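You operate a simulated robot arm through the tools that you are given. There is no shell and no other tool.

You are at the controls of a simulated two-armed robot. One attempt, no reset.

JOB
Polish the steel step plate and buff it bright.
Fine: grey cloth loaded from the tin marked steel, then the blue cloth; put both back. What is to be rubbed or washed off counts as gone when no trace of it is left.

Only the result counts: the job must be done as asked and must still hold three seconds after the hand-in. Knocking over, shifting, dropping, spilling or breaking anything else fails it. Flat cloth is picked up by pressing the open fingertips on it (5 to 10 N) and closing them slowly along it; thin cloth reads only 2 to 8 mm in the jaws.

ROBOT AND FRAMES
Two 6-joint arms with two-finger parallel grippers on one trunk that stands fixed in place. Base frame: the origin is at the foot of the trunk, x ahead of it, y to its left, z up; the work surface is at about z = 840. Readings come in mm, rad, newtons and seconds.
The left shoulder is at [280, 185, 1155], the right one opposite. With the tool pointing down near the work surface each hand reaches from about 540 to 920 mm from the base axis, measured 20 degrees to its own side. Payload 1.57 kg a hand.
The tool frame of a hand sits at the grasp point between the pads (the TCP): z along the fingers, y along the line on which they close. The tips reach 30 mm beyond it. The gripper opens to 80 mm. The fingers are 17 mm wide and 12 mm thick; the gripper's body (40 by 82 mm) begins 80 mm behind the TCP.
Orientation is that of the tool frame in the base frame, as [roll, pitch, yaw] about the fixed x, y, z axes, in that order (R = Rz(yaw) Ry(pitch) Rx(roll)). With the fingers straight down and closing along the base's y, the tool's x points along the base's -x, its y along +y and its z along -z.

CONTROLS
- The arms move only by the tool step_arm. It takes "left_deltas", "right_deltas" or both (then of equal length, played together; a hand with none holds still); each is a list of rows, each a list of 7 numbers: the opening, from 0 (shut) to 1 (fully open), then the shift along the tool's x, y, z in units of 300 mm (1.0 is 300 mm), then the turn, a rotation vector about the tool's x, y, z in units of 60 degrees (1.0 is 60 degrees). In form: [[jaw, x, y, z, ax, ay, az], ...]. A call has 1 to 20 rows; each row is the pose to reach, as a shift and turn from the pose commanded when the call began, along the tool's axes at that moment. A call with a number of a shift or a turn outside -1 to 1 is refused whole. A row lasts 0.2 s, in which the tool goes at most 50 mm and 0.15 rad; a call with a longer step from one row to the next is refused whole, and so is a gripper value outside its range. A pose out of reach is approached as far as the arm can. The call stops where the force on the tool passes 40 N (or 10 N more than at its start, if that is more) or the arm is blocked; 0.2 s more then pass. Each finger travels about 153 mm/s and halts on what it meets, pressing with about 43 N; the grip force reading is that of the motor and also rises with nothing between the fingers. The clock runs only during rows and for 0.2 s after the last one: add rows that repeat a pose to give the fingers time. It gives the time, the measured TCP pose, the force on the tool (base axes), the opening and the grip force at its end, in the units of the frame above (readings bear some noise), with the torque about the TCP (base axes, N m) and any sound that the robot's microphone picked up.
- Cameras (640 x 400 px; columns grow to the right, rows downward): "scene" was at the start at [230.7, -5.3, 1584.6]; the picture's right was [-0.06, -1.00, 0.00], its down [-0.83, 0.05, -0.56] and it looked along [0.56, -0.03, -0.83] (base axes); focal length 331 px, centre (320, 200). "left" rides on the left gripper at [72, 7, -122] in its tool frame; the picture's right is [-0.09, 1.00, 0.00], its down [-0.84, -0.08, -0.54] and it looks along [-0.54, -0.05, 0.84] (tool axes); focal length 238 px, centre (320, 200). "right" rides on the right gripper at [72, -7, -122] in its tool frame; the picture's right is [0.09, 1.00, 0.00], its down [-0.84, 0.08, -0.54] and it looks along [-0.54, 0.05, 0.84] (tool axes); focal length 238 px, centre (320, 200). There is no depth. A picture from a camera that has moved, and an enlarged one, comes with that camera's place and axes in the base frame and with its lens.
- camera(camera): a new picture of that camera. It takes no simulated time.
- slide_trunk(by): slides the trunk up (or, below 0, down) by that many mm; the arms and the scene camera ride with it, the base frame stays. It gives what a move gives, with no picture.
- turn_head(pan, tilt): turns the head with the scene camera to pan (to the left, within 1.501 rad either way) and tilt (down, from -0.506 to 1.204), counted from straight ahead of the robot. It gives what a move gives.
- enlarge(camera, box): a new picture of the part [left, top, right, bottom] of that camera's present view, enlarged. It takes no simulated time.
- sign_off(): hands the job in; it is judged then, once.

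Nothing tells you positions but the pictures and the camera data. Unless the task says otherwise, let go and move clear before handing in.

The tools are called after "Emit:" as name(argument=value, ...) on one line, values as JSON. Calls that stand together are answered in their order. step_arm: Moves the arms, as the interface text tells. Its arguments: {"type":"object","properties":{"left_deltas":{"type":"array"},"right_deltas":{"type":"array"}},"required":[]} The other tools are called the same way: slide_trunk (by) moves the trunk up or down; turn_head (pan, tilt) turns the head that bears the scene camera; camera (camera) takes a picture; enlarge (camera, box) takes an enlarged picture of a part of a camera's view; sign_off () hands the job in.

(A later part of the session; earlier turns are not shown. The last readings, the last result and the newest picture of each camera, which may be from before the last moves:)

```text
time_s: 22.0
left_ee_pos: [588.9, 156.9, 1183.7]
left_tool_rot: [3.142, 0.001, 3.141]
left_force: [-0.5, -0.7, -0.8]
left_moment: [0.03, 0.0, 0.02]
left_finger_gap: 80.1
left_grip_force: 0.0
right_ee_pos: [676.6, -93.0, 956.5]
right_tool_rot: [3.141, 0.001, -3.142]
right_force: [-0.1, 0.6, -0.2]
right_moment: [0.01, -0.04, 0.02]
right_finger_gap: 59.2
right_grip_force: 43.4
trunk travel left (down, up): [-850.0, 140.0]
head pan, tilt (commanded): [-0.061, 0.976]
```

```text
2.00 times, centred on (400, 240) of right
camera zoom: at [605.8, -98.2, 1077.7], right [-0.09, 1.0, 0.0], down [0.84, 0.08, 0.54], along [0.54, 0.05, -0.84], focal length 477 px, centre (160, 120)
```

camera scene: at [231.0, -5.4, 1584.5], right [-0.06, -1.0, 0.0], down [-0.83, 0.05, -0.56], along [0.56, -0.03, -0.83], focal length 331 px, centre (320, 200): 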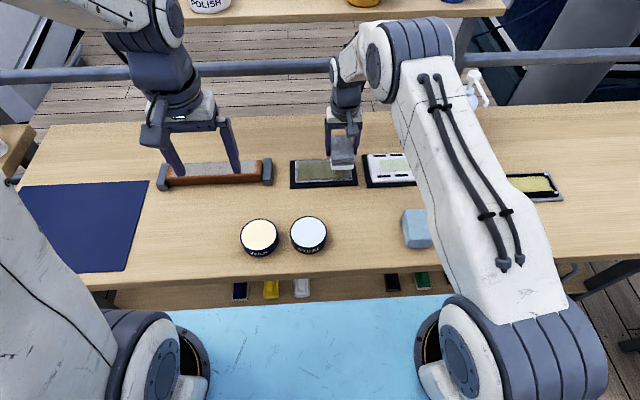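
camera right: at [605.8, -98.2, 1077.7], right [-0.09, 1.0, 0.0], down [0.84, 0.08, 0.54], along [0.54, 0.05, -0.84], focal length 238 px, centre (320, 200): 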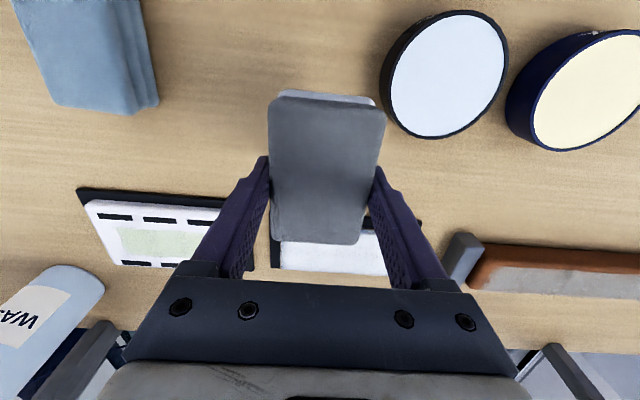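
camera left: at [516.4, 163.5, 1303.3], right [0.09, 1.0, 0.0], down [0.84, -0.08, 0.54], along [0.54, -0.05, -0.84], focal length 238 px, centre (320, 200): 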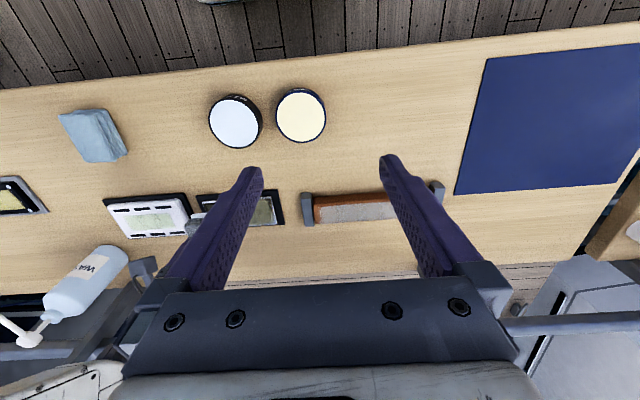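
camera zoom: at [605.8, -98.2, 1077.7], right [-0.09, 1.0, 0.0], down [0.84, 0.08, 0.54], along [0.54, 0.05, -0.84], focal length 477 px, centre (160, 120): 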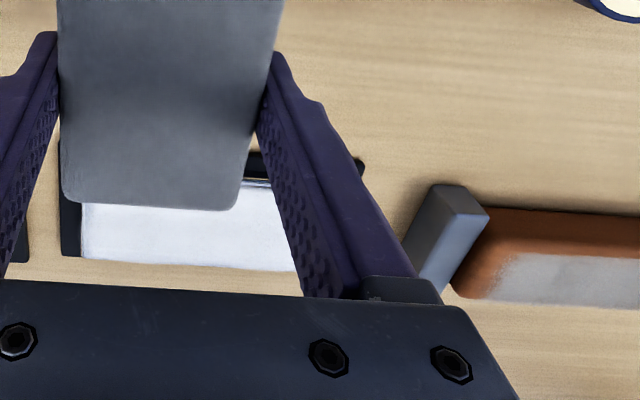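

The left half is evenly hazed. I'll move back over the grey pad's original spot, turned to its original yaw, and check the right half from there.

Emit:
step_arm(right_deltas=[[0.65, 0.08, -0.07, 0, 0, 0, 0.045], [0.65, 0.1687, -0.139, 0, 0, 0, 0.0955], [0.65, 0.1687, -0.139, 0, 0, 0, 0.0955]])

Emit:
camera(camera="right")

Emit:
enlarge(camera="scene", box=[270, 130, 390, 205])

Emit:
enlarge(camera="right", box=[240, 180, 560, 300])

```text
time_s: 22.8
left_ee_pos: [588.7, 156.6, 1183.1]
left_tool_rot: [3.141, -0.001, -3.141]
left_force: [0.3, -0.8, -0.9]
left_moment: [0.01, 0.04, 0.05]
left_finger_gap: 79.7
left_grip_force: 0.0
right_ee_pos: [625.0, -135.6, 956.6]
right_tool_rot: [3.14, 0.002, 3.043]
right_force: [0.8, -0.9, -0.1]
right_moment: [0.04, -0.02, 0.02]
right_finger_gap: 59.2
right_grip_force: 43.5
trunk travel left (down, up): [-850.0, 140.0]
head pan, tilt (commanded): [-0.061, 0.976]
```

```text
taken
camera right: at [554.6, -133.2, 1078.0], right [0.01, 1.0, 0.0], down [0.84, -0.01, 0.54], along [0.54, 0.0, -0.84], focal length 238 px, centre (320, 200)
```

right: 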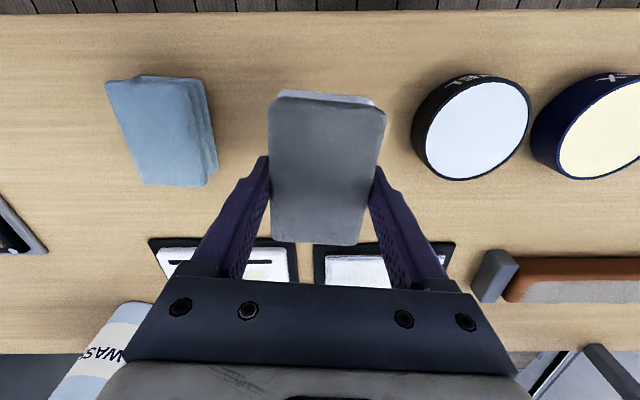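

```text
5.33 times, centred on (330, 168) of scene
camera zoom: at [230.5, -5.5, 1584.6], right [-0.06, -1.0, 0.0], down [-0.83, 0.05, -0.56], along [0.56, -0.03, -0.83], focal length 1768 px, centre (267, 373)
```

zoom: 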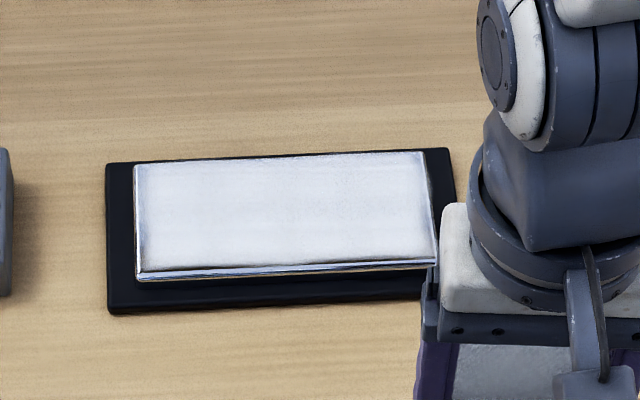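

```text
2.00 times, centred on (400, 240) of right
camera zoom: at [554.6, -133.2, 1078.0], right [0.01, 1.0, 0.0], down [0.84, -0.01, 0.54], along [0.54, 0.0, -0.84], focal length 477 px, centre (160, 120)
```

zoom: 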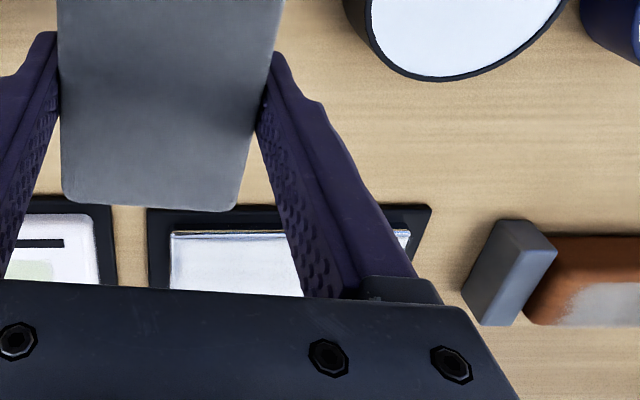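

The whole plate looks hazed. I'll zoom harder for any olive remnants.

Emit:
enlarge(camera="scene", box=[290, 152, 358, 192])

Emit:
enlarge(camera="left", box=[180, 170, 300, 250])

```text
9.41 times, centred on (324, 172) of scene
camera zoom: at [230.5, -5.5, 1584.6], right [-0.06, -1.0, 0.0], down [-0.83, 0.05, -0.56], along [0.56, -0.03, -0.83], focal length 3119 px, centre (282, 464)
```

zoom: 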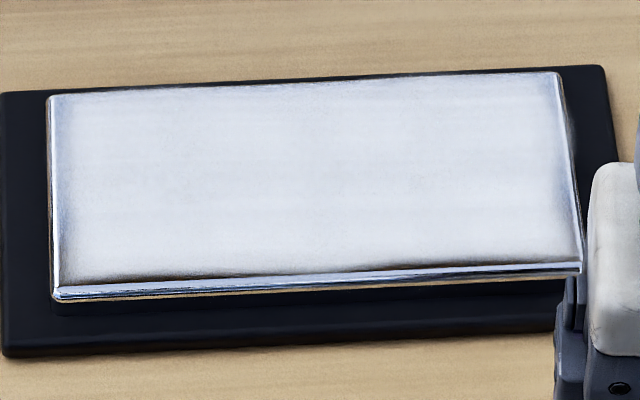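

```text
5.00 times, centred on (240, 210) of left
camera zoom: at [516.0, 163.4, 1303.4], right [0.09, 1.0, 0.0], down [0.84, -0.08, 0.54], along [0.54, -0.05, -0.84], focal length 1192 px, centre (720, 150)
```

zoom: 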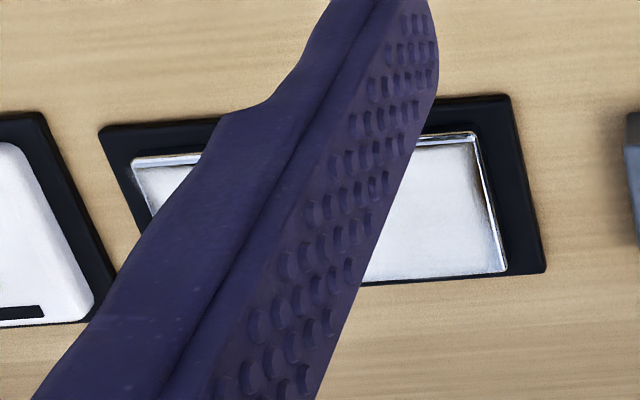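

There's a faint dark line along the near edge that could be a reflection or leftover film. While the loaded cloth is in hand, I'll make one more pass with the pad shifted toward the near edge, then the far edge.

Emit:
step_arm(right_deltas=[[0.65, -0.12, 0.032, 0, 0, 0, -0.02], [0.65, -0.24, 0.064, 0, 0, 0, -0.04], [0.65, -0.36, 0.096, 0, 0, 0, -0.06], [0.65, -0.48, 0.127, 0, 0, 0, -0.08], [0.65, -0.6, 0.159, 0.03, 0, 0, -0.0955], [0.65, -0.637, 0.1684, 0.1, 0, 0, -0.0955], [0.65, -0.637, 0.1684, 0.18, 0, 0, -0.0955], [0.65, -0.637, 0.1684, 0.19, 0, 0, -0.0955], [0.65, -0.637, 0.1684, 0.19, 0, 0, -0.0955]])

Emit:
camera(camera="right")

```text
time_s: 24.8
left_ee_pos: [589.2, 156.6, 1182.8]
left_tool_rot: [3.141, 0.0, 3.141]
left_force: [-0.4, -0.1, -0.5]
left_moment: [-0.02, 0.04, 0.04]
left_finger_gap: 80.1
left_grip_force: 0.0
right_ee_pos: [820.7, -103.8, 898.8]
right_tool_rot: [-3.14, 0.002, -3.141]
right_force: [0.0, 0.0, -1.6]
right_moment: [-0.01, -0.02, 0.0]
right_finger_gap: 59.0
right_grip_force: 42.9
trunk travel left (down, up): [-850.0, 140.0]
head pan, tilt (commanded): [-0.061, 0.976]
```

```text
taken
camera right: at [749.9, -109.2, 1020.9], right [-0.09, 1.0, 0.0], down [0.84, 0.08, 0.54], along [0.54, 0.05, -0.84], focal length 238 px, centre (320, 200)
```

right: 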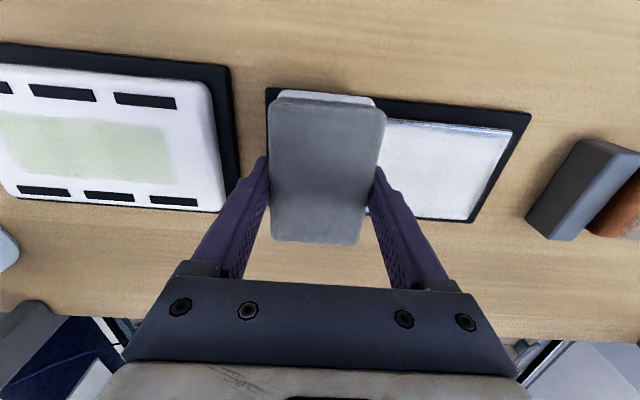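

Pad is just above the plate at the near side. Sweeping left with light pressure.

Emit:
step_arm(right_deltas=[[0.65, 0, 0, 0.005, 0, 0, 0], [0.65, 0, 0, 0.0105, 0, 0, 0], [0.65, 0, 0.03, 0.0105, 0, 0, 0], [0.65, 0, 0.06, 0.0105, 0, 0, 0], [0.65, 0, 0.09, 0.0105, 0, 0, 0], [0.65, 0, 0.12, 0.0105, 0, 0, 0], [0.65, 0, 0.15, 0.0105, 0, 0, 0], [0.65, 0, 0.18, 0.0105, 0, 0, 0], [0.65, 0, 0.21, 0.0105, 0, 0, 0], [0.65, 0, 0.24, 0.0105, 0, 0, 0], [0.65, 0, 0.27, 0.0105, 0, 0, 0], [0.65, 0, 0.3, 0.0105, 0, 0, 0], [0.65, 0, 0.33, 0.0105, 0, 0, 0], [0.65, 0, 0.373, 0.0105, 0, 0, 0], [0.65, 0, 0.373, 0.0105, 0, 0, 0]])

```text
time_s: 28.0
left_ee_pos: [587.7, 156.6, 1183.1]
left_tool_rot: [3.141, 0.001, 3.141]
left_force: [-0.3, 0.9, 0.5]
left_moment: [-0.02, 0.01, 0.0]
left_finger_gap: 79.9
left_grip_force: 0.1
right_ee_pos: [819.9, 8.4, 898.0]
right_tool_rot: [3.141, 0.002, -3.141]
right_force: [0.8, -8.7, 21.2]
right_moment: [-0.32, -0.12, -0.02]
right_finger_gap: 58.6
right_grip_force: 42.9
trunk travel left (down, up): [-850.0, 140.0]
head pan, tilt (commanded): [-0.061, 0.976]
```

Emit:
step_arm(right_deltas=[[0.65, -0.03, 0, -0.001, 0, 0, 0], [0.65, -0.0533, 0, -0.001, 0, 0, 0], [0.65, -0.0533, -0.03, -0.001, 0, 0, 0], [0.65, -0.0533, -0.06, -0.001, 0, 0, 0], [0.65, -0.0533, -0.09, -0.001, 0, 0, 0], [0.65, -0.0533, -0.12, -0.001, 0, 0, 0], [0.65, -0.0533, -0.15, -0.001, 0, 0, 0], [0.65, -0.0533, -0.18, -0.001, 0, 0, 0], [0.65, -0.0533, -0.21, -0.001, 0, 0, 0], [0.65, -0.0533, -0.24, -0.001, 0, 0, 0], [0.65, -0.0533, -0.27, -0.001, 0, 0, 0], [0.65, -0.0533, -0.3, -0.001, 0, 0, 0], [0.65, -0.0533, -0.33, -0.001, 0, 0, 0], [0.65, -0.0533, -0.373, -0.001, 0, 0, 0], [0.65, -0.0533, -0.373, -0.05, 0, 0, 0], [0.65, -0.0533, -0.373, -0.18, 0, 0, 0], [0.65, -0.0533, -0.373, -0.2, 0, 0, 0]])

Emit:
camera(camera="right")

Emit:
enlarge(camera="scene", box=[270, 130, 390, 205])

```text
time_s: 31.6
left_ee_pos: [587.8, 156.8, 1182.6]
left_tool_rot: [-3.141, 0.0, 3.141]
left_force: [0.8, 1.2, -0.1]
left_moment: [0.0, 0.01, 0.02]
left_finger_gap: 80.0
left_grip_force: 0.0
right_ee_pos: [836.9, -105.0, 955.3]
right_tool_rot: [3.141, 0.0, 3.141]
right_force: [-0.2, 0.0, -0.5]
right_moment: [0.0, -0.03, 0.02]
right_finger_gap: 59.1
right_grip_force: 43.7
trunk travel left (down, up): [-850.0, 140.0]
head pan, tilt (commanded): [-0.061, 0.976]
```

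```text
taken
camera right: at [765.6, -109.5, 1076.8], right [-0.09, 1.0, 0.0], down [0.84, 0.08, 0.54], along [0.54, 0.05, -0.84], focal length 238 px, centre (320, 200)
```

right: 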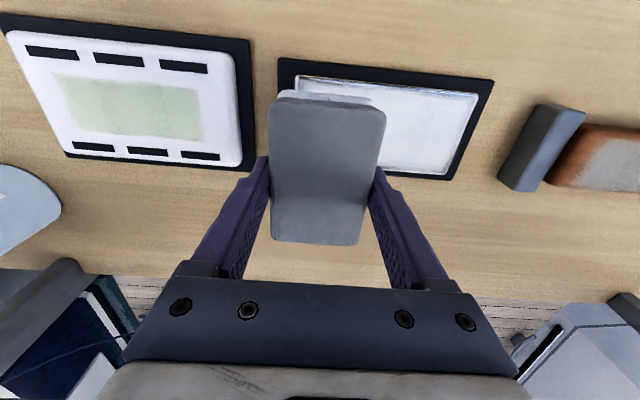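

```text
5.33 times, centred on (330, 168) of scene
camera zoom: at [230.5, -5.4, 1584.6], right [-0.06, -1.0, 0.0], down [-0.83, 0.05, -0.56], along [0.56, -0.03, -0.83], focal length 1768 px, centre (267, 373)
```

zoom: 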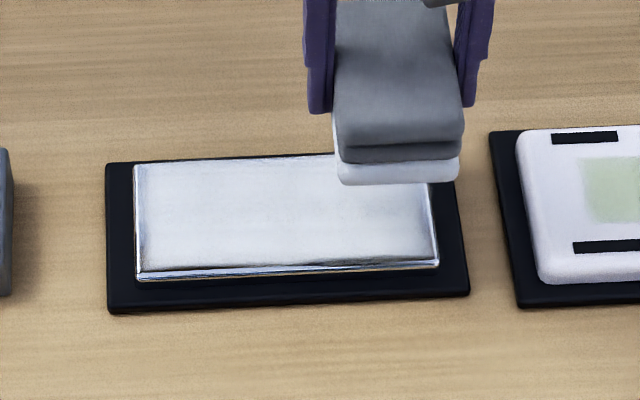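

Polish coverage is complete. I'll take the grey cloth back to its original spot.

Emit:
step_arm(right_deltas=[[0.65, 0.12, -0.018, 0, 0, 0, 0.016], [0.65, 0.24, -0.036, 0, 0, 0, 0.032], [0.65, 0.36, -0.053, 0, 0, 0, 0.048], [0.65, 0.48, -0.071, 0, 0, 0, 0.064], [0.65, 0.6, -0.089, 0, 0, 0, 0.08], [0.65, 0.704, -0.104, 0, 0, 0, 0.0955], [0.65, 0.704, -0.104, 0.12, 0, 0, 0.0955], [0.65, 0.704, -0.104, 0.22, 0, 0, 0.0955], [0.65, 0.704, -0.104, 0.22, 0, 0, 0.0955]])

Emit:
camera(camera="right")

Emit:
enlarge(camera="scene", box=[290, 175, 450, 275])

Emit:
enlarge(camera="scene", box=[290, 152, 358, 192])

```text
time_s: 33.6
left_ee_pos: [589.3, 156.7, 1182.8]
left_tool_rot: [-3.141, 0.002, -3.14]
left_force: [0.9, 0.3, -0.8]
left_moment: [0.03, 0.01, 0.01]
left_finger_gap: 79.6
left_grip_force: 0.0
right_ee_pos: [626.8, -134.5, 889.0]
right_tool_rot: [3.142, 0.0, 3.042]
right_force: [0.7, 0.1, -0.4]
right_moment: [-0.02, 0.01, 0.0]
right_finger_gap: 59.3
right_grip_force: 42.9
trunk travel left (down, up): [-850.0, 140.0]
head pan, tilt (commanded): [-0.061, 0.976]
```

```text
taken
camera right: at [554.8, -133.0, 1010.2], right [0.01, 1.0, 0.0], down [0.84, -0.01, 0.54], along [0.54, 0.0, -0.84], focal length 238 px, centre (320, 200)
```

right: 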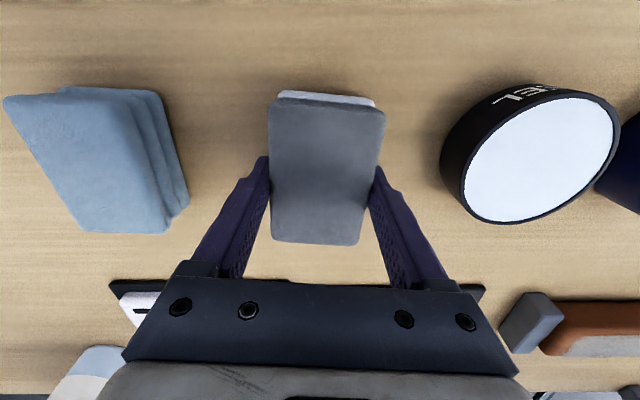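

```text
4.00 times, centred on (370, 225) of scene
camera zoom: at [230.9, -5.4, 1584.6], right [-0.06, -1.0, 0.0], down [-0.83, 0.05, -0.56], along [0.56, -0.03, -0.83], focal length 1326 px, centre (120, 100)
```

zoom: 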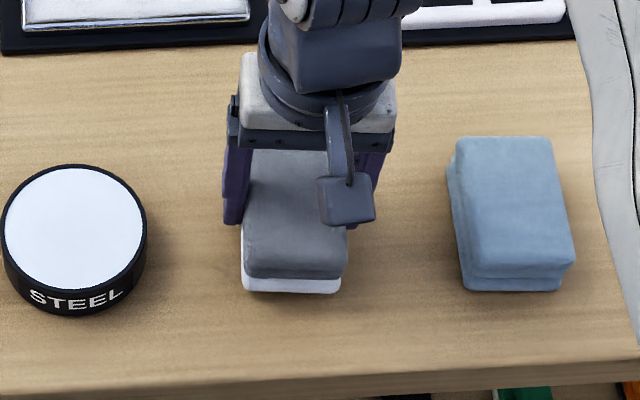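

```text
9.41 times, centred on (324, 172) of scene
camera zoom: at [230.9, -5.4, 1584.6], right [-0.06, -1.0, 0.0], down [-0.83, 0.05, -0.56], along [0.56, -0.03, -0.83], focal length 3119 px, centre (282, 464)
```

zoom: 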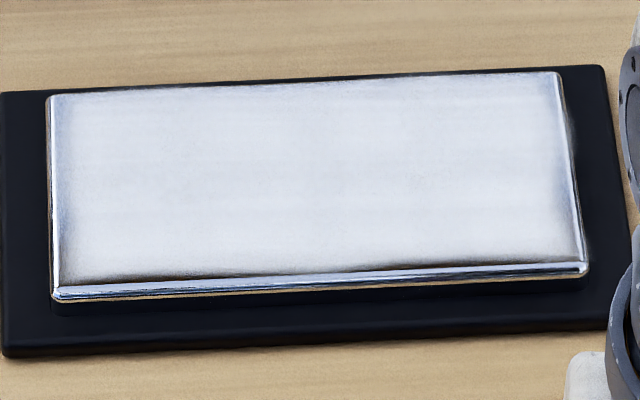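

Compared with the first picture, gripping shifted the pad about 5–6 mm to +y. I'll correct that and lower it onto the bench gently.

Emit:
step_arm(right_deltas=[[0.65, 0, -0.0183, 0, 0, 0, 0], [0.65, 0, -0.0183, 0.012, 0, 0, 0], [0.65, 0, -0.0183, 0.024, 0, 0, 0], [0.65, 0, -0.0183, 0.024, 0, 0, 0]])

Emit:
enlarge(camera="scene", box=[290, 175, 450, 275])

```text
time_s: 34.6
left_ee_pos: [587.2, 156.0, 1182.5]
left_tool_rot: [3.141, 0.0, 3.14]
left_force: [-0.8, 0.9, -0.8]
left_moment: [0.01, 0.01, 0.0]
left_finger_gap: 80.2
left_grip_force: 0.0
right_ee_pos: [625.1, -140.9, 882.4]
right_tool_rot: [-3.141, 0.002, 3.042]
right_force: [-0.2, 0.4, 0.2]
right_moment: [0.0, 0.05, -0.02]
right_finger_gap: 59.2
right_grip_force: 42.6
trunk travel left (down, up): [-850.0, 140.0]
head pan, tilt (commanded): [-0.061, 0.976]
```

```text
4.00 times, centred on (370, 225) of scene
camera zoom: at [230.7, -5.4, 1584.6], right [-0.06, -1.0, 0.0], down [-0.83, 0.05, -0.56], along [0.56, -0.03, -0.83], focal length 1326 px, centre (120, 100)
```

zoom: 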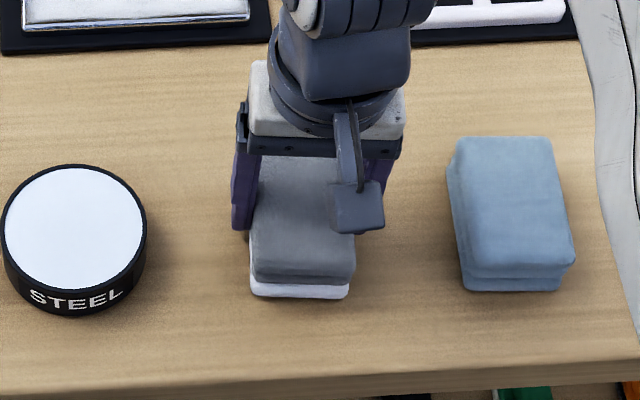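

The position now matches the original picture. Lowering the last millimetres to contact.

Emit:
step_arm(right_deltas=[[0.65, 0, 0, 0.004, 0, 0, 0], [0.65, 0, 0, 0.007, 0, 0, 0], [0.65, 0, 0, 0.007, 0, 0, 0]])

```text
time_s: 35.4
left_ee_pos: [589.1, 156.9, 1182.4]
left_tool_rot: [-3.142, -0.001, -3.139]
left_force: [-0.8, 0.2, -0.3]
left_moment: [0.0, -0.01, -0.03]
left_finger_gap: 80.0
left_grip_force: 0.1
right_ee_pos: [625.4, -140.5, 879.6]
right_tool_rot: [3.141, 0.002, 3.042]
right_force: [-0.4, 0.3, -0.8]
right_moment: [0.02, -0.01, -0.01]
right_finger_gap: 58.9
right_grip_force: 43.1
trunk travel left (down, up): [-850.0, 140.0]
head pan, tilt (commanded): [-0.061, 0.976]
```

Emit:
step_arm(right_deltas=[[0.65, 0, 0, 0.003, 0, 0, 0], [0.65, 0, 0, 0.006, 0, 0, 0], [0.65, 0, 0, 0.006, 0, 0, 0]])

```text
time_s: 36.2
left_ee_pos: [588.7, 157.4, 1182.7]
left_tool_rot: [-3.141, 0.0, -3.14]
left_force: [0.4, 0.0, 0.6]
left_moment: [0.01, -0.01, 0.02]
left_finger_gap: 80.1
left_grip_force: 0.0
right_ee_pos: [624.3, -139.8, 879.8]
right_tool_rot: [3.141, 0.001, 3.042]
right_force: [-2.4, -0.8, 12.3]
right_moment: [-0.11, -0.15, -0.04]
right_finger_gap: 58.9
right_grip_force: 43.0
trunk travel left (down, up): [-850.0, 140.0]
head pan, tilt (commanded): [-0.061, 0.976]
```

The pad is on the bench at 12 N. I'll open and rise.

Emit:
step_arm(right_deltas=[[0.7, 0, 0, -0.002, 0, 0, 0], [0.76, 0, 0, -0.003, 0, 0, 0], [0.85, 0, 0, -0.003, 0, 0, 0], [1.0, 0, 0, -0.003, 0, 0, 0], [1.0, 0, 0, -0.003, 0, 0, 0], [1.0, 0, 0, -0.08, 0, 0, 0], [1.0, 0, 0, -0.2, 0, 0, 0], [1.0, 0, 0, -0.33, 0, 0, 0], [1.0, 0, 0, -0.33, 0, 0, 0]])

Emit:
camera(camera="right")

Emit:
enlarge(camera="scene", box=[290, 175, 450, 275])

```text
time_s: 38.2
left_ee_pos: [589.9, 156.5, 1183.4]
left_tool_rot: [-3.141, 0.0, -3.141]
left_force: [-0.1, 0.8, -0.5]
left_moment: [-0.03, -0.03, -0.01]
left_finger_gap: 80.0
left_grip_force: 0.0
right_ee_pos: [624.6, -140.4, 977.9]
right_tool_rot: [3.142, 0.001, 3.041]
right_force: [-0.5, 0.0, 0.1]
right_moment: [-0.01, -0.03, 0.0]
right_finger_gap: 80.0
right_grip_force: 0.0
trunk travel left (down, up): [-850.0, 140.0]
head pan, tilt (commanded): [-0.061, 0.976]
```

```text
taken
camera right: at [552.9, -138.6, 1099.4], right [0.01, 1.0, 0.0], down [0.84, -0.01, 0.54], along [0.54, 0.0, -0.84], focal length 238 px, centre (320, 200)
```

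right: 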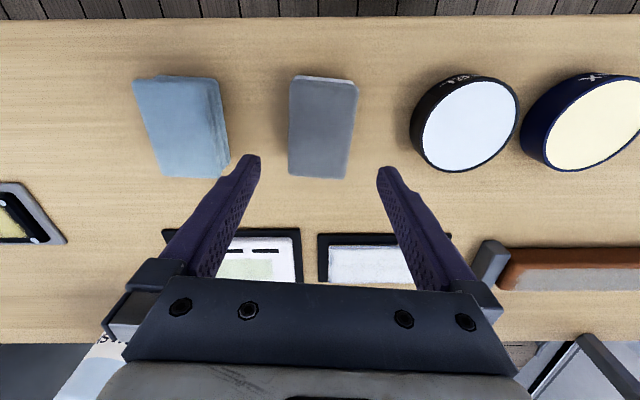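

```text
4.00 times, centred on (370, 225) of scene
camera zoom: at [230.4, -5.4, 1584.6], right [-0.06, -1.0, 0.0], down [-0.83, 0.05, -0.56], along [0.56, -0.03, -0.83], focal length 1326 px, centre (120, 100)
```

zoom: 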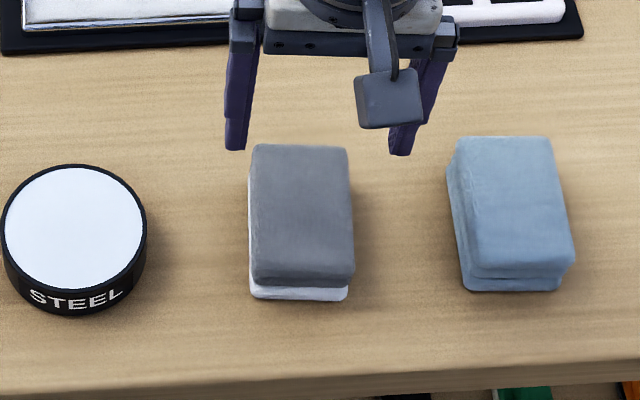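

The grey cloth is back at its original place. Next I'll go above the blue cloth near (621,-271).

Emit:
step_arm(right_deltas=[[1, -0.008, -0.11, 0, 0, 0, 0], [1, -0.016, -0.22, 0, 0, 0, 0], [1, -0.024, -0.33, 0, 0, 0, 0], [1, -0.0318, -0.434, 0, 0, 0, 0], [1, -0.0318, -0.434, 0.12, 0, 0, 0], [1, -0.0318, -0.434, 0.12, 0, 0, 0]])

Emit:
camera(camera="right")

Emit:
enlarge(camera="scene", box=[290, 152, 358, 192])

Emit:
enlarge(camera="right", box=[240, 50, 400, 190])

```text
time_s: 39.6
left_ee_pos: [589.0, 156.2, 1181.9]
left_tool_rot: [-3.141, 0.001, 3.141]
left_force: [1.4, 0.3, 0.3]
left_moment: [-0.04, 0.02, 0.01]
left_finger_gap: 79.6
left_grip_force: 0.1
right_ee_pos: [620.9, -270.9, 940.6]
right_tool_rot: [-3.141, 0.0, 3.041]
right_force: [0.4, -0.6, 0.8]
right_moment: [-0.03, 0.03, 0.0]
right_finger_gap: 79.9
right_grip_force: 0.0
trunk travel left (down, up): [-850.0, 140.0]
head pan, tilt (commanded): [-0.061, 0.976]
```

```text
taken
camera right: at [551.1, -269.9, 1062.9], right [0.01, 1.0, 0.0], down [0.84, -0.01, 0.54], along [0.54, 0.0, -0.84], focal length 238 px, centre (320, 200)
```

right: 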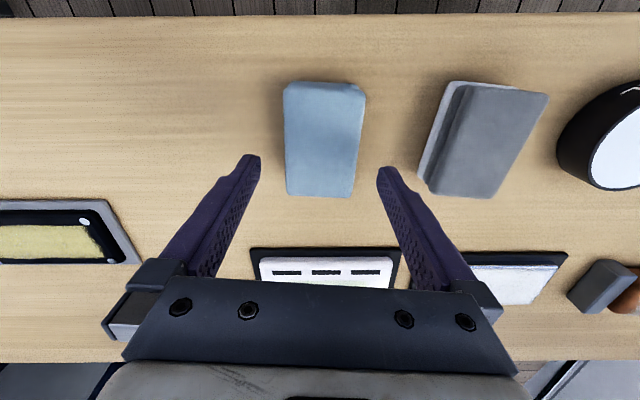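

```text
9.41 times, centred on (324, 172) of scene
camera zoom: at [231.0, -5.5, 1584.5], right [-0.06, -1.0, 0.0], down [-0.83, 0.05, -0.56], along [0.56, -0.03, -0.83], focal length 3119 px, centre (282, 464)
```

zoom: 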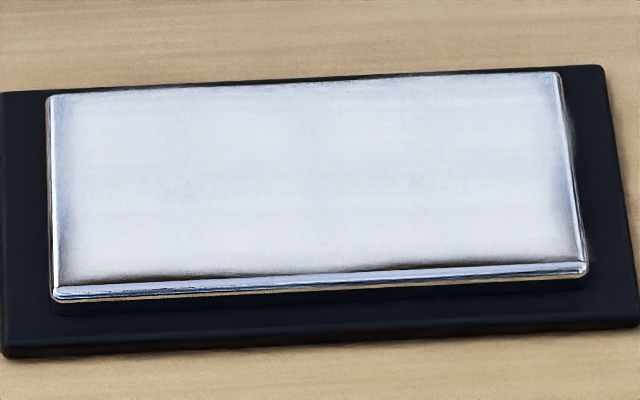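

```text
2.86 times, centred on (320, 120) of right
camera zoom: at [551.1, -269.9, 1062.9], right [0.01, 1.0, 0.0], down [0.84, -0.01, 0.54], along [0.54, 0.0, -0.84], focal length 681 px, centre (320, 429)
```

zoom: 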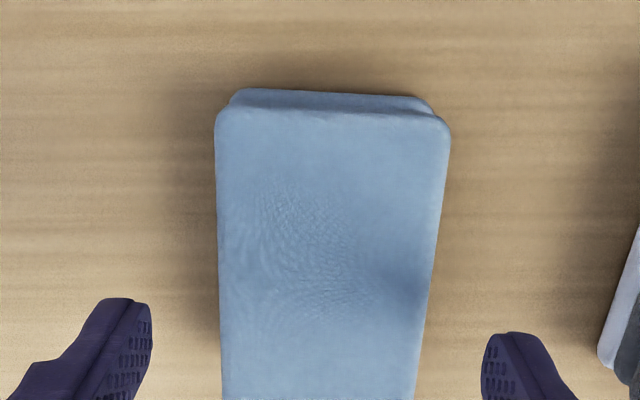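

The blue pad is centred between the fingers. I'll descend to the same grip height.

Emit:
step_arm(right_deltas=[[1, 0, 0, 0.07, 0, 0, 0], [1, 0, 0, 0.14, 0, 0, 0], [1, 0, 0, 0.19, 0, 0, 0], [1, 0, 0, 0.202, 0, 0, 0], [1, 0, 0, 0.202, 0, 0, 0]])

Emit:
camera(camera="right")

Emit:
enlarge(camera="scene", box=[290, 175, 450, 275])

```text
time_s: 40.8
left_ee_pos: [588.7, 157.1, 1182.3]
left_tool_rot: [-3.14, 0.0, -3.141]
left_force: [-0.1, -0.4, -0.1]
left_moment: [0.0, 0.02, 0.01]
left_finger_gap: 80.1
left_grip_force: 0.1
right_ee_pos: [621.8, -270.6, 880.5]
right_tool_rot: [-3.141, 0.001, 3.041]
right_force: [0.0, -0.2, -0.8]
right_moment: [0.02, -0.01, -0.02]
right_finger_gap: 79.8
right_grip_force: 0.0
trunk travel left (down, up): [-850.0, 140.0]
head pan, tilt (commanded): [-0.061, 0.976]
```

```text
taken
camera right: at [550.6, -269.1, 1001.9], right [0.01, 1.0, 0.0], down [0.84, -0.01, 0.54], along [0.54, 0.0, -0.84], focal length 238 px, centre (320, 200)
```

right: 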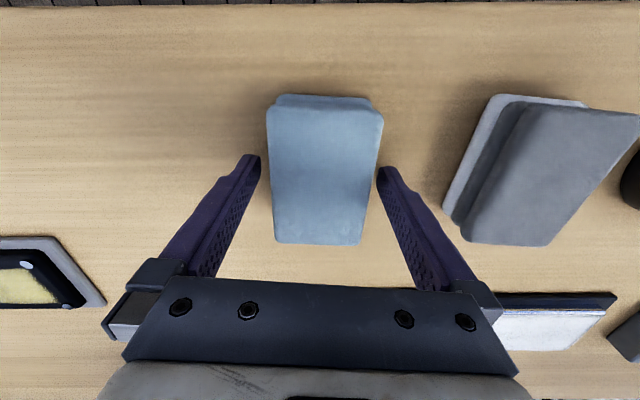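

```text
4.00 times, centred on (370, 225) of scene
camera zoom: at [230.7, -5.4, 1584.6], right [-0.06, -1.0, 0.0], down [-0.83, 0.05, -0.56], along [0.56, -0.03, -0.83], focal length 1326 px, centre (120, 100)
```

zoom: 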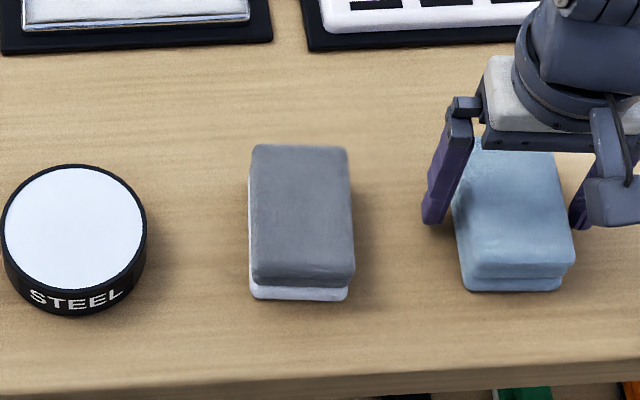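

Everything lines up with how a centred pad looked in the grip. Closing slowly.

Emit:
step_arm(right_deltas=[[0.92, 0, 0, 0, 0, 0, 0], [0.86, 0, 0, 0, 0, 0, 0], [0.8, 0, 0, 0, 0, 0, 0], [0.75, 0, 0, 0, 0, 0, 0], [0.7, 0, 0, 0, 0, 0, 0], [0.65, 0, 0, 0, 0, 0, 0], [0.65, 0, 0, 0, 0, 0, 0]])

Emit:
camera(camera="right")

Emit:
enlarge(camera="scene", box=[290, 175, 450, 275])

```text
time_s: 42.4
left_ee_pos: [588.4, 157.0, 1182.7]
left_tool_rot: [-3.141, 0.0, -3.14]
left_force: [0.1, -0.2, 0.1]
left_moment: [0.01, 0.03, -0.01]
left_finger_gap: 79.8
left_grip_force: 0.1
right_ee_pos: [621.9, -271.1, 881.1]
right_tool_rot: [3.141, 0.002, 3.042]
right_force: [0.9, 0.3, 1.4]
right_moment: [-0.01, 0.01, 0.0]
right_finger_gap: 59.3
right_grip_force: 42.9
trunk travel left (down, up): [-850.0, 140.0]
head pan, tilt (commanded): [-0.061, 0.976]
```

```text
taken
camera right: at [550.5, -269.2, 1002.1], right [0.01, 1.0, 0.0], down [0.84, -0.01, 0.54], along [0.54, 0.0, -0.84], focal length 238 px, centre (320, 200)
```

right: 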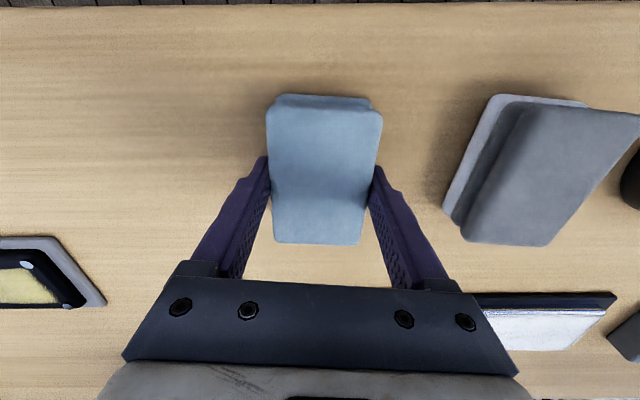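

```text
4.00 times, centred on (370, 225) of scene
camera zoom: at [230.7, -5.4, 1584.6], right [-0.06, -1.0, 0.0], down [-0.83, 0.05, -0.56], along [0.56, -0.03, -0.83], focal length 1326 px, centre (120, 100)
```

zoom: 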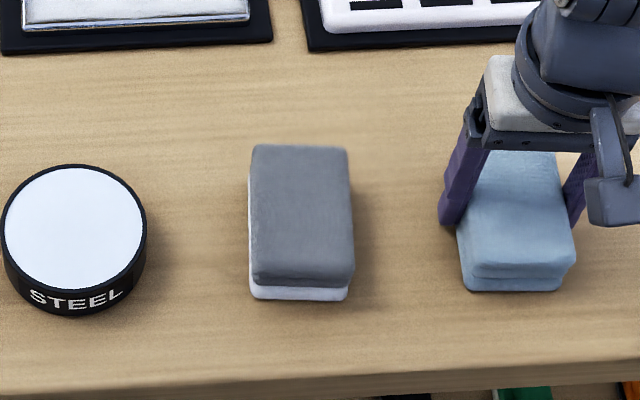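

The blue cloth is gripped without being moved. I'll lift it and carry it above the right end of the plate.

Emit:
step_arm(right_deltas=[[0.65, 0, 0, -0.03, 0, 0, 0], [0.65, 0, 0, -0.12, 0, 0, 0], [0.65, 0, 0, -0.24, 0, 0, 0], [0.65, -0.08, 0.08, -0.267, 0, 0, -0.012], [0.65, -0.16, 0.16, -0.267, 0, 0, -0.024], [0.65, -0.24, 0.24, -0.267, 0, 0, -0.036], [0.65, -0.32, 0.32, -0.267, 0, 0, -0.048], [0.65, -0.4, 0.4, -0.267, 0, 0, -0.06], [0.65, -0.48, 0.48, -0.267, 0, 0, -0.072], [0.65, -0.56, 0.56, -0.267, 0, 0, -0.084], [0.65, -0.6344, 0.6305, -0.22, 0, 0, -0.0955], [0.65, -0.6344, 0.6305, -0.13, 0, 0, -0.0955], [0.65, -0.6344, 0.6305, -0.1, 0, 0, -0.0955], [0.65, -0.6344, 0.6305, -0.1, 0, 0, -0.0955]])

Emit:
camera(camera="right")

Emit:
enlarge(camera="scene", box=[270, 130, 390, 205])

```text
time_s: 45.4
left_ee_pos: [587.9, 156.8, 1181.8]
left_tool_rot: [-3.141, 0.001, 3.141]
left_force: [1.0, -0.4, -0.5]
left_moment: [-0.02, -0.01, -0.01]
left_finger_gap: 80.2
left_grip_force: 0.1
right_ee_pos: [829.0, -100.6, 910.8]
right_tool_rot: [-3.141, 0.003, 3.14]
right_force: [-0.5, -0.4, -0.2]
right_moment: [0.03, -0.02, -0.03]
right_finger_gap: 59.1
right_grip_force: 43.5
trunk travel left (down, up): [-850.0, 140.0]
head pan, tilt (commanded): [-0.061, 0.976]
```

```text
taken
camera right: at [758.7, -106.6, 1032.6], right [-0.09, 1.0, 0.0], down [0.84, 0.08, 0.54], along [0.54, 0.05, -0.84], focal length 238 px, centre (320, 200)
```

right: 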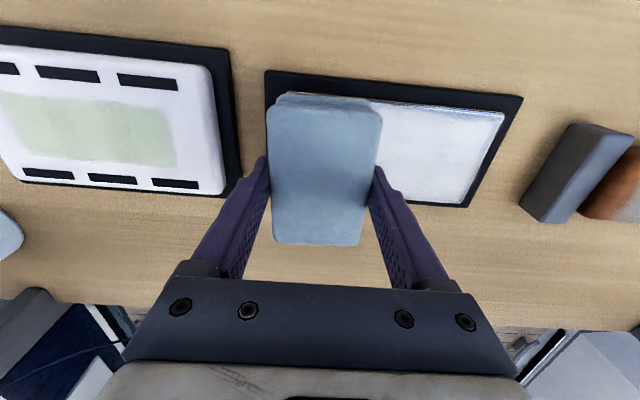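

```text
5.33 times, centred on (330, 168) of scene
camera zoom: at [230.7, -5.4, 1584.6], right [-0.06, -1.0, 0.0], down [-0.83, 0.05, -0.56], along [0.56, -0.03, -0.83], focal length 1768 px, centre (267, 373)
```

zoom: 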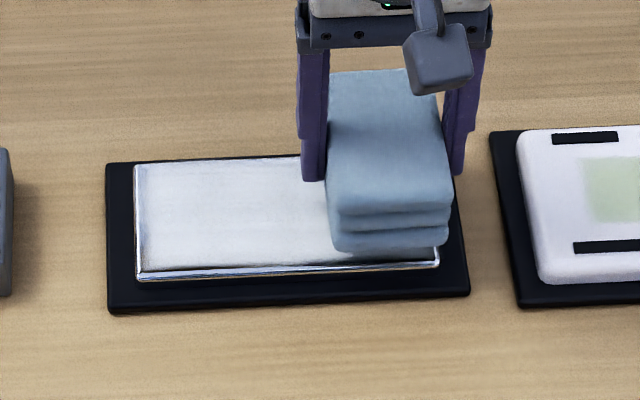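

Blue cloth is above the plate. Lowering to contact in small steps.

Emit:
step_arm(right_deltas=[[0.65, 0, 0, 0.025, 0, 0, 0], [0.65, 0, 0, 0.035, 0, 0, 0], [0.65, 0, 0, 0.04, 0, 0, 0], [0.65, 0, 0, 0.04, 0, 0, 0]])

```text
time_s: 46.4
left_ee_pos: [589.9, 156.6, 1182.4]
left_tool_rot: [-3.141, 0.001, -3.141]
left_force: [-0.4, -0.8, 0.8]
left_moment: [-0.03, 0.0, -0.01]
left_finger_gap: 80.0
left_grip_force: 0.1
right_ee_pos: [830.3, -102.7, 898.8]
right_tool_rot: [-3.141, 0.004, 3.141]
right_force: [-0.5, -0.2, -1.6]
right_moment: [0.03, 0.02, 0.0]
right_finger_gap: 59.5
right_grip_force: 43.4
trunk travel left (down, up): [-850.0, 140.0]
head pan, tilt (commanded): [-0.061, 0.976]
```

Emit:
step_arm(right_deltas=[[0.65, 0, 0, 0.004, 0, 0, 0], [0.65, 0, 0, 0.008, 0, 0, 0], [0.65, 0, 0, 0.008, 0, 0, 0]])

```text
time_s: 47.2
left_ee_pos: [588.8, 156.6, 1183.0]
left_tool_rot: [-3.141, 0.0, 3.141]
left_force: [1.2, -0.5, 0.1]
left_moment: [0.01, -0.02, -0.03]
left_finger_gap: 80.2
left_grip_force: 0.0
right_ee_pos: [830.7, -102.1, 898.2]
right_tool_rot: [3.14, 0.004, 3.141]
right_force: [-3.1, 0.2, 16.3]
right_moment: [-0.07, 0.52, 0.06]
right_finger_gap: 59.1
right_grip_force: 43.1
trunk travel left (down, up): [-850.0, 140.0]
head pan, tilt (commanded): [-0.061, 0.976]
```

Contact at 16 N. Sweeping left to buff.

Emit:
step_arm(right_deltas=[[0.65, 0, -0.008, 0, 0, 0, 0], [0.65, 0, 0.02, 0, 0, 0, 0], [0.65, 0, 0.05, 0, 0, 0, 0], [0.65, 0, 0.08, 0, 0, 0, 0], [0.65, 0, 0.11, 0, 0, 0, 0], [0.65, 0, 0.14, 0, 0, 0, 0], [0.65, 0, 0.17, 0, 0, 0, 0], [0.65, 0, 0.2, 0, 0, 0, 0], [0.65, 0, 0.23, 0, 0, 0, 0], [0.65, 0, 0.26, 0, 0, 0, 0], [0.65, 0, 0.29, 0, 0, 0, 0], [0.65, 0, 0.32, 0, 0, 0, 0], [0.65, 0, 0.35, 0, 0, 0, 0], [0.65, 0, 0.37, 0, 0, 0, 0], [0.65, 0, 0.37, 0, 0, 0, 0]])

Emit:
camera(camera="right")

Emit:
enlarge(camera="scene", box=[270, 130, 390, 205])

```text
time_s: 50.4
left_ee_pos: [588.6, 156.2, 1182.5]
left_tool_rot: [-3.141, 0.0, -3.141]
left_force: [0.0, -0.7, -0.1]
left_moment: [-0.03, -0.02, 0.0]
left_finger_gap: 80.1
left_grip_force: 0.0
right_ee_pos: [830.2, 10.3, 898.4]
right_tool_rot: [3.14, 0.004, -3.141]
right_force: [1.5, -11.0, 24.7]
right_moment: [-0.43, 0.01, 0.08]
right_finger_gap: 59.3
right_grip_force: 43.0
trunk travel left (down, up): [-850.0, 140.0]
head pan, tilt (commanded): [-0.061, 0.976]
```

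```text
taken
camera right: at [758.6, 3.4, 1019.6], right [-0.09, 1.0, 0.0], down [0.83, 0.08, 0.54], along [0.54, 0.05, -0.84], focal length 238 px, centre (320, 200)
```

right: 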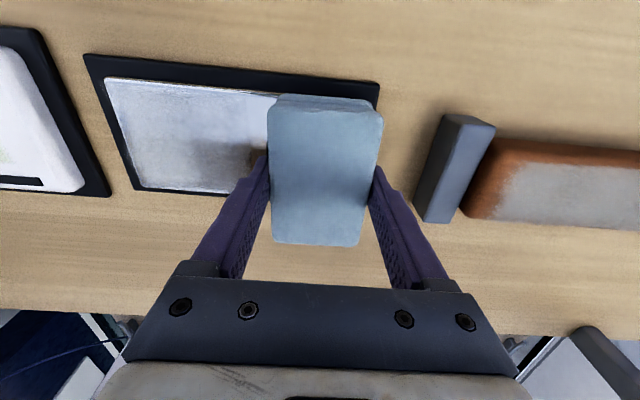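

```text
5.33 times, centred on (330, 168) of scene
camera zoom: at [229.5, -6.1, 1584.8], right [-0.06, -1.0, 0.0], down [-0.83, 0.05, -0.56], along [0.56, -0.03, -0.83], focal length 1768 px, centre (267, 373)
```

zoom: 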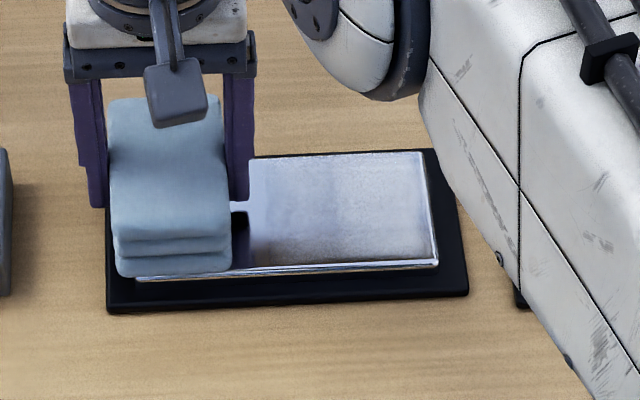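

Haze is clearing and the plate now reflects the fingers. I'll sweep back with the pad offset to the far side.

Emit:
step_arm(right_deltas=[[0.65, -0.015, 0, 0, 0, 0, 0], [0.65, -0.03, 0, 0, 0, 0, 0], [0.65, -0.03, -0.03, 0, 0, 0, 0], [0.65, -0.03, -0.06, 0, 0, 0, 0], [0.65, -0.03, -0.09, 0, 0, 0, 0], [0.65, -0.03, -0.12, 0, 0, 0, 0], [0.65, -0.03, -0.15, 0, 0, 0, 0], [0.65, -0.03, -0.18, 0, 0, 0, 0], [0.65, -0.03, -0.21, 0, 0, 0, 0], [0.65, -0.03, -0.24, 0, 0, 0, 0], [0.65, -0.03, -0.27, 0, 0, 0, 0], [0.65, -0.03, -0.3, 0, 0, 0, 0], [0.65, -0.03, -0.33, 0, 0, 0, 0], [0.65, -0.03, -0.36, 0, 0, 0, 0], [0.65, -0.03, -0.38, 0, 0, 0, 0], [0.65, -0.03, -0.38, 0, 0, 0, 0]])

Emit:
camera(camera="right")

Emit:
enlarge(camera="scene", box=[270, 130, 390, 205])

```text
time_s: 53.8
left_ee_pos: [587.5, 157.2, 1183.4]
left_tool_rot: [3.141, 0.0, -3.14]
left_force: [0.5, 0.7, -0.7]
left_moment: [0.04, 0.04, -0.03]
left_finger_gap: 80.1
left_grip_force: 0.0
right_ee_pos: [839.2, -104.5, 896.9]
right_tool_rot: [-3.14, 0.005, -3.141]
right_force: [0.6, 10.4, 22.2]
right_moment: [0.29, 0.03, -0.05]
right_finger_gap: 59.1
right_grip_force: 43.3
trunk travel left (down, up): [-850.0, 140.0]
head pan, tilt (commanded): [-0.061, 0.976]
```

```text
taken
camera right: at [767.7, -109.5, 1019.4], right [-0.09, 1.0, 0.0], down [0.83, 0.08, 0.55], along [0.54, 0.05, -0.84], focal length 238 px, centre (320, 200)
```

right: 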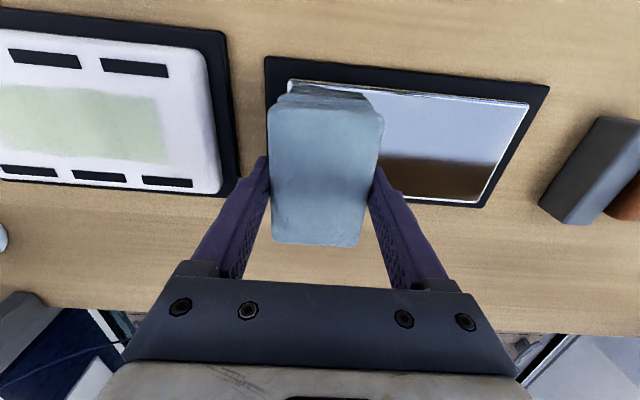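

```text
5.33 times, centred on (330, 168) of scene
camera zoom: at [229.6, -4.7, 1584.8], right [-0.06, -1.0, 0.0], down [-0.83, 0.05, -0.56], along [0.56, -0.03, -0.83], focal length 1768 px, centre (267, 373)
```

zoom: 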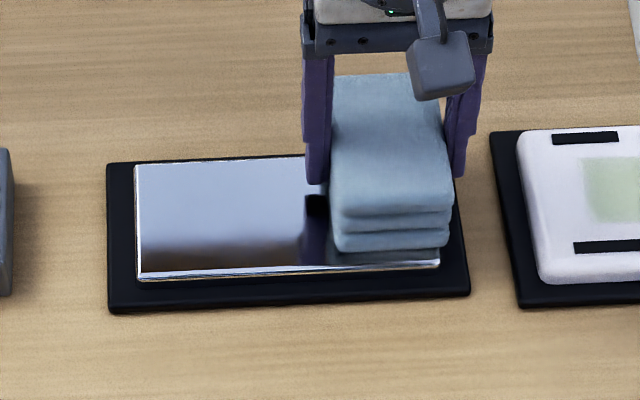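

The plate is turning mirror-bright. Next is a near-side pass to the left and then a central pass back.

Emit:
step_arm(right_deltas=[[0.65, 0.03, 0, 0, 0, 0, 0], [0.65, 0.065, 0, 0, 0, 0, 0], [0.65, 0.065, 0.03, 0, 0, 0, 0], [0.65, 0.065, 0.06, 0, 0, 0, 0], [0.65, 0.065, 0.09, 0, 0, 0, 0], [0.65, 0.065, 0.12, 0, 0, 0, 0], [0.65, 0.065, 0.15, 0, 0, 0, 0], [0.65, 0.065, 0.18, 0, 0, 0, 0], [0.65, 0.065, 0.21, 0, 0, 0, 0], [0.65, 0.065, 0.24, 0, 0, 0, 0], [0.65, 0.065, 0.27, 0, 0, 0, 0], [0.65, 0.065, 0.3, 0, 0, 0, 0], [0.65, 0.065, 0.33, 0, 0, 0, 0], [0.65, 0.065, 0.36, 0, 0, 0, 0], [0.65, 0.065, 0.385, 0, 0, 0, 0], [0.65, 0.065, 0.385, 0, 0, 0, 0]])

Emit:
enlarge(camera="scene", box=[270, 130, 390, 205])

```text
time_s: 57.2
left_ee_pos: [587.6, 155.9, 1182.5]
left_tool_rot: [-3.141, 0.001, 3.141]
left_force: [1.2, 0.1, 0.2]
left_moment: [0.0, -0.01, 0.01]
left_finger_gap: 80.0
left_grip_force: 0.0
right_ee_pos: [818.0, 10.5, 897.0]
right_tool_rot: [-3.14, 0.002, -3.14]
right_force: [0.1, -8.3, 20.5]
right_moment: [-0.37, -0.03, 0.02]
right_finger_gap: 59.2
right_grip_force: 42.9
trunk travel left (down, up): [-850.0, 140.0]
head pan, tilt (commanded): [-0.061, 0.976]
```

```text
5.33 times, centred on (330, 168) of scene
camera zoom: at [229.6, -5.9, 1584.8], right [-0.06, -1.0, 0.0], down [-0.83, 0.05, -0.56], along [0.56, -0.03, -0.83], focal length 1768 px, centre (267, 373)
```

zoom: 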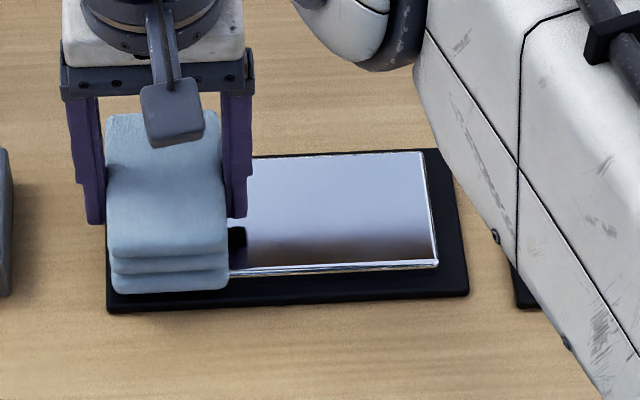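

Bright mirror finish on the exposed part. One last central pass back to the right, then lift.

Emit:
step_arm(right_deltas=[[0.65, -0.02, 0, 0, 0, 0, 0], [0.65, -0.035, 0, 0, 0, 0, 0], [0.65, -0.035, -0.03, 0, 0, 0, 0], [0.65, -0.035, -0.06, 0, 0, 0, 0], [0.65, -0.035, -0.09, 0, 0, 0, 0], [0.65, -0.035, -0.12, 0, 0, 0, 0], [0.65, -0.035, -0.15, 0, 0, 0, 0], [0.65, -0.035, -0.18, 0, 0, 0, 0], [0.65, -0.035, -0.21, 0, 0, 0, 0], [0.65, -0.035, -0.24, 0, 0, 0, 0], [0.65, -0.035, -0.27, 0, 0, 0, 0], [0.65, -0.035, -0.3, 0, 0, 0, 0], [0.65, -0.035, -0.33, 0, 0, 0, 0], [0.65, -0.035, -0.36, 0, 0, 0, 0], [0.65, -0.035, -0.39, 0, 0, 0, 0], [0.65, -0.035, -0.39, 0, 0, 0, 0], [0.65, -0.035, -0.39, -0.05, 0, 0, 0], [0.65, -0.035, -0.39, -0.2, 0, 0, 0], [0.65, -0.035, -0.39, -0.2, 0, 0, 0]])

Emit:
camera(camera="right")

Emit:
enlarge(camera="scene", box=[270, 130, 390, 205])

```text
time_s: 61.2
left_ee_pos: [589.9, 156.2, 1183.9]
left_tool_rot: [3.141, 0.001, -3.141]
left_force: [-0.3, 0.0, -0.1]
left_moment: [-0.02, -0.03, -0.04]
left_finger_gap: 79.5
left_grip_force: 0.0
right_ee_pos: [828.4, -106.0, 956.3]
right_tool_rot: [-3.141, 0.001, 3.141]
right_force: [0.0, -1.0, 0.2]
right_moment: [-0.03, 0.0, -0.02]
right_finger_gap: 59.2
right_grip_force: 43.1
trunk travel left (down, up): [-850.0, 140.0]
head pan, tilt (commanded): [-0.061, 0.976]
```

```text
taken
camera right: at [759.1, -111.6, 1078.2], right [-0.09, 1.0, 0.0], down [0.84, 0.08, 0.54], along [0.54, 0.05, -0.84], focal length 238 px, centre (320, 200)
```

right: 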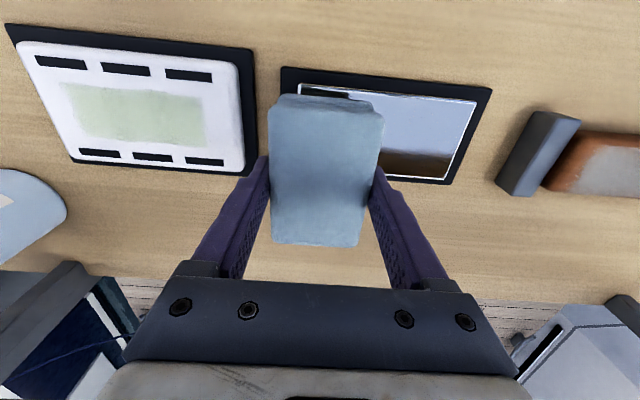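

```text
5.33 times, centred on (330, 168) of scene
camera zoom: at [230.4, -5.5, 1584.6], right [-0.06, -1.0, 0.0], down [-0.83, 0.05, -0.56], along [0.56, -0.03, -0.83], focal length 1768 px, centre (267, 373)
```

zoom: 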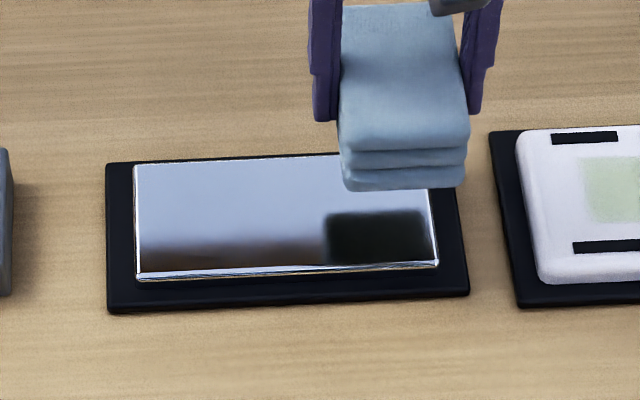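

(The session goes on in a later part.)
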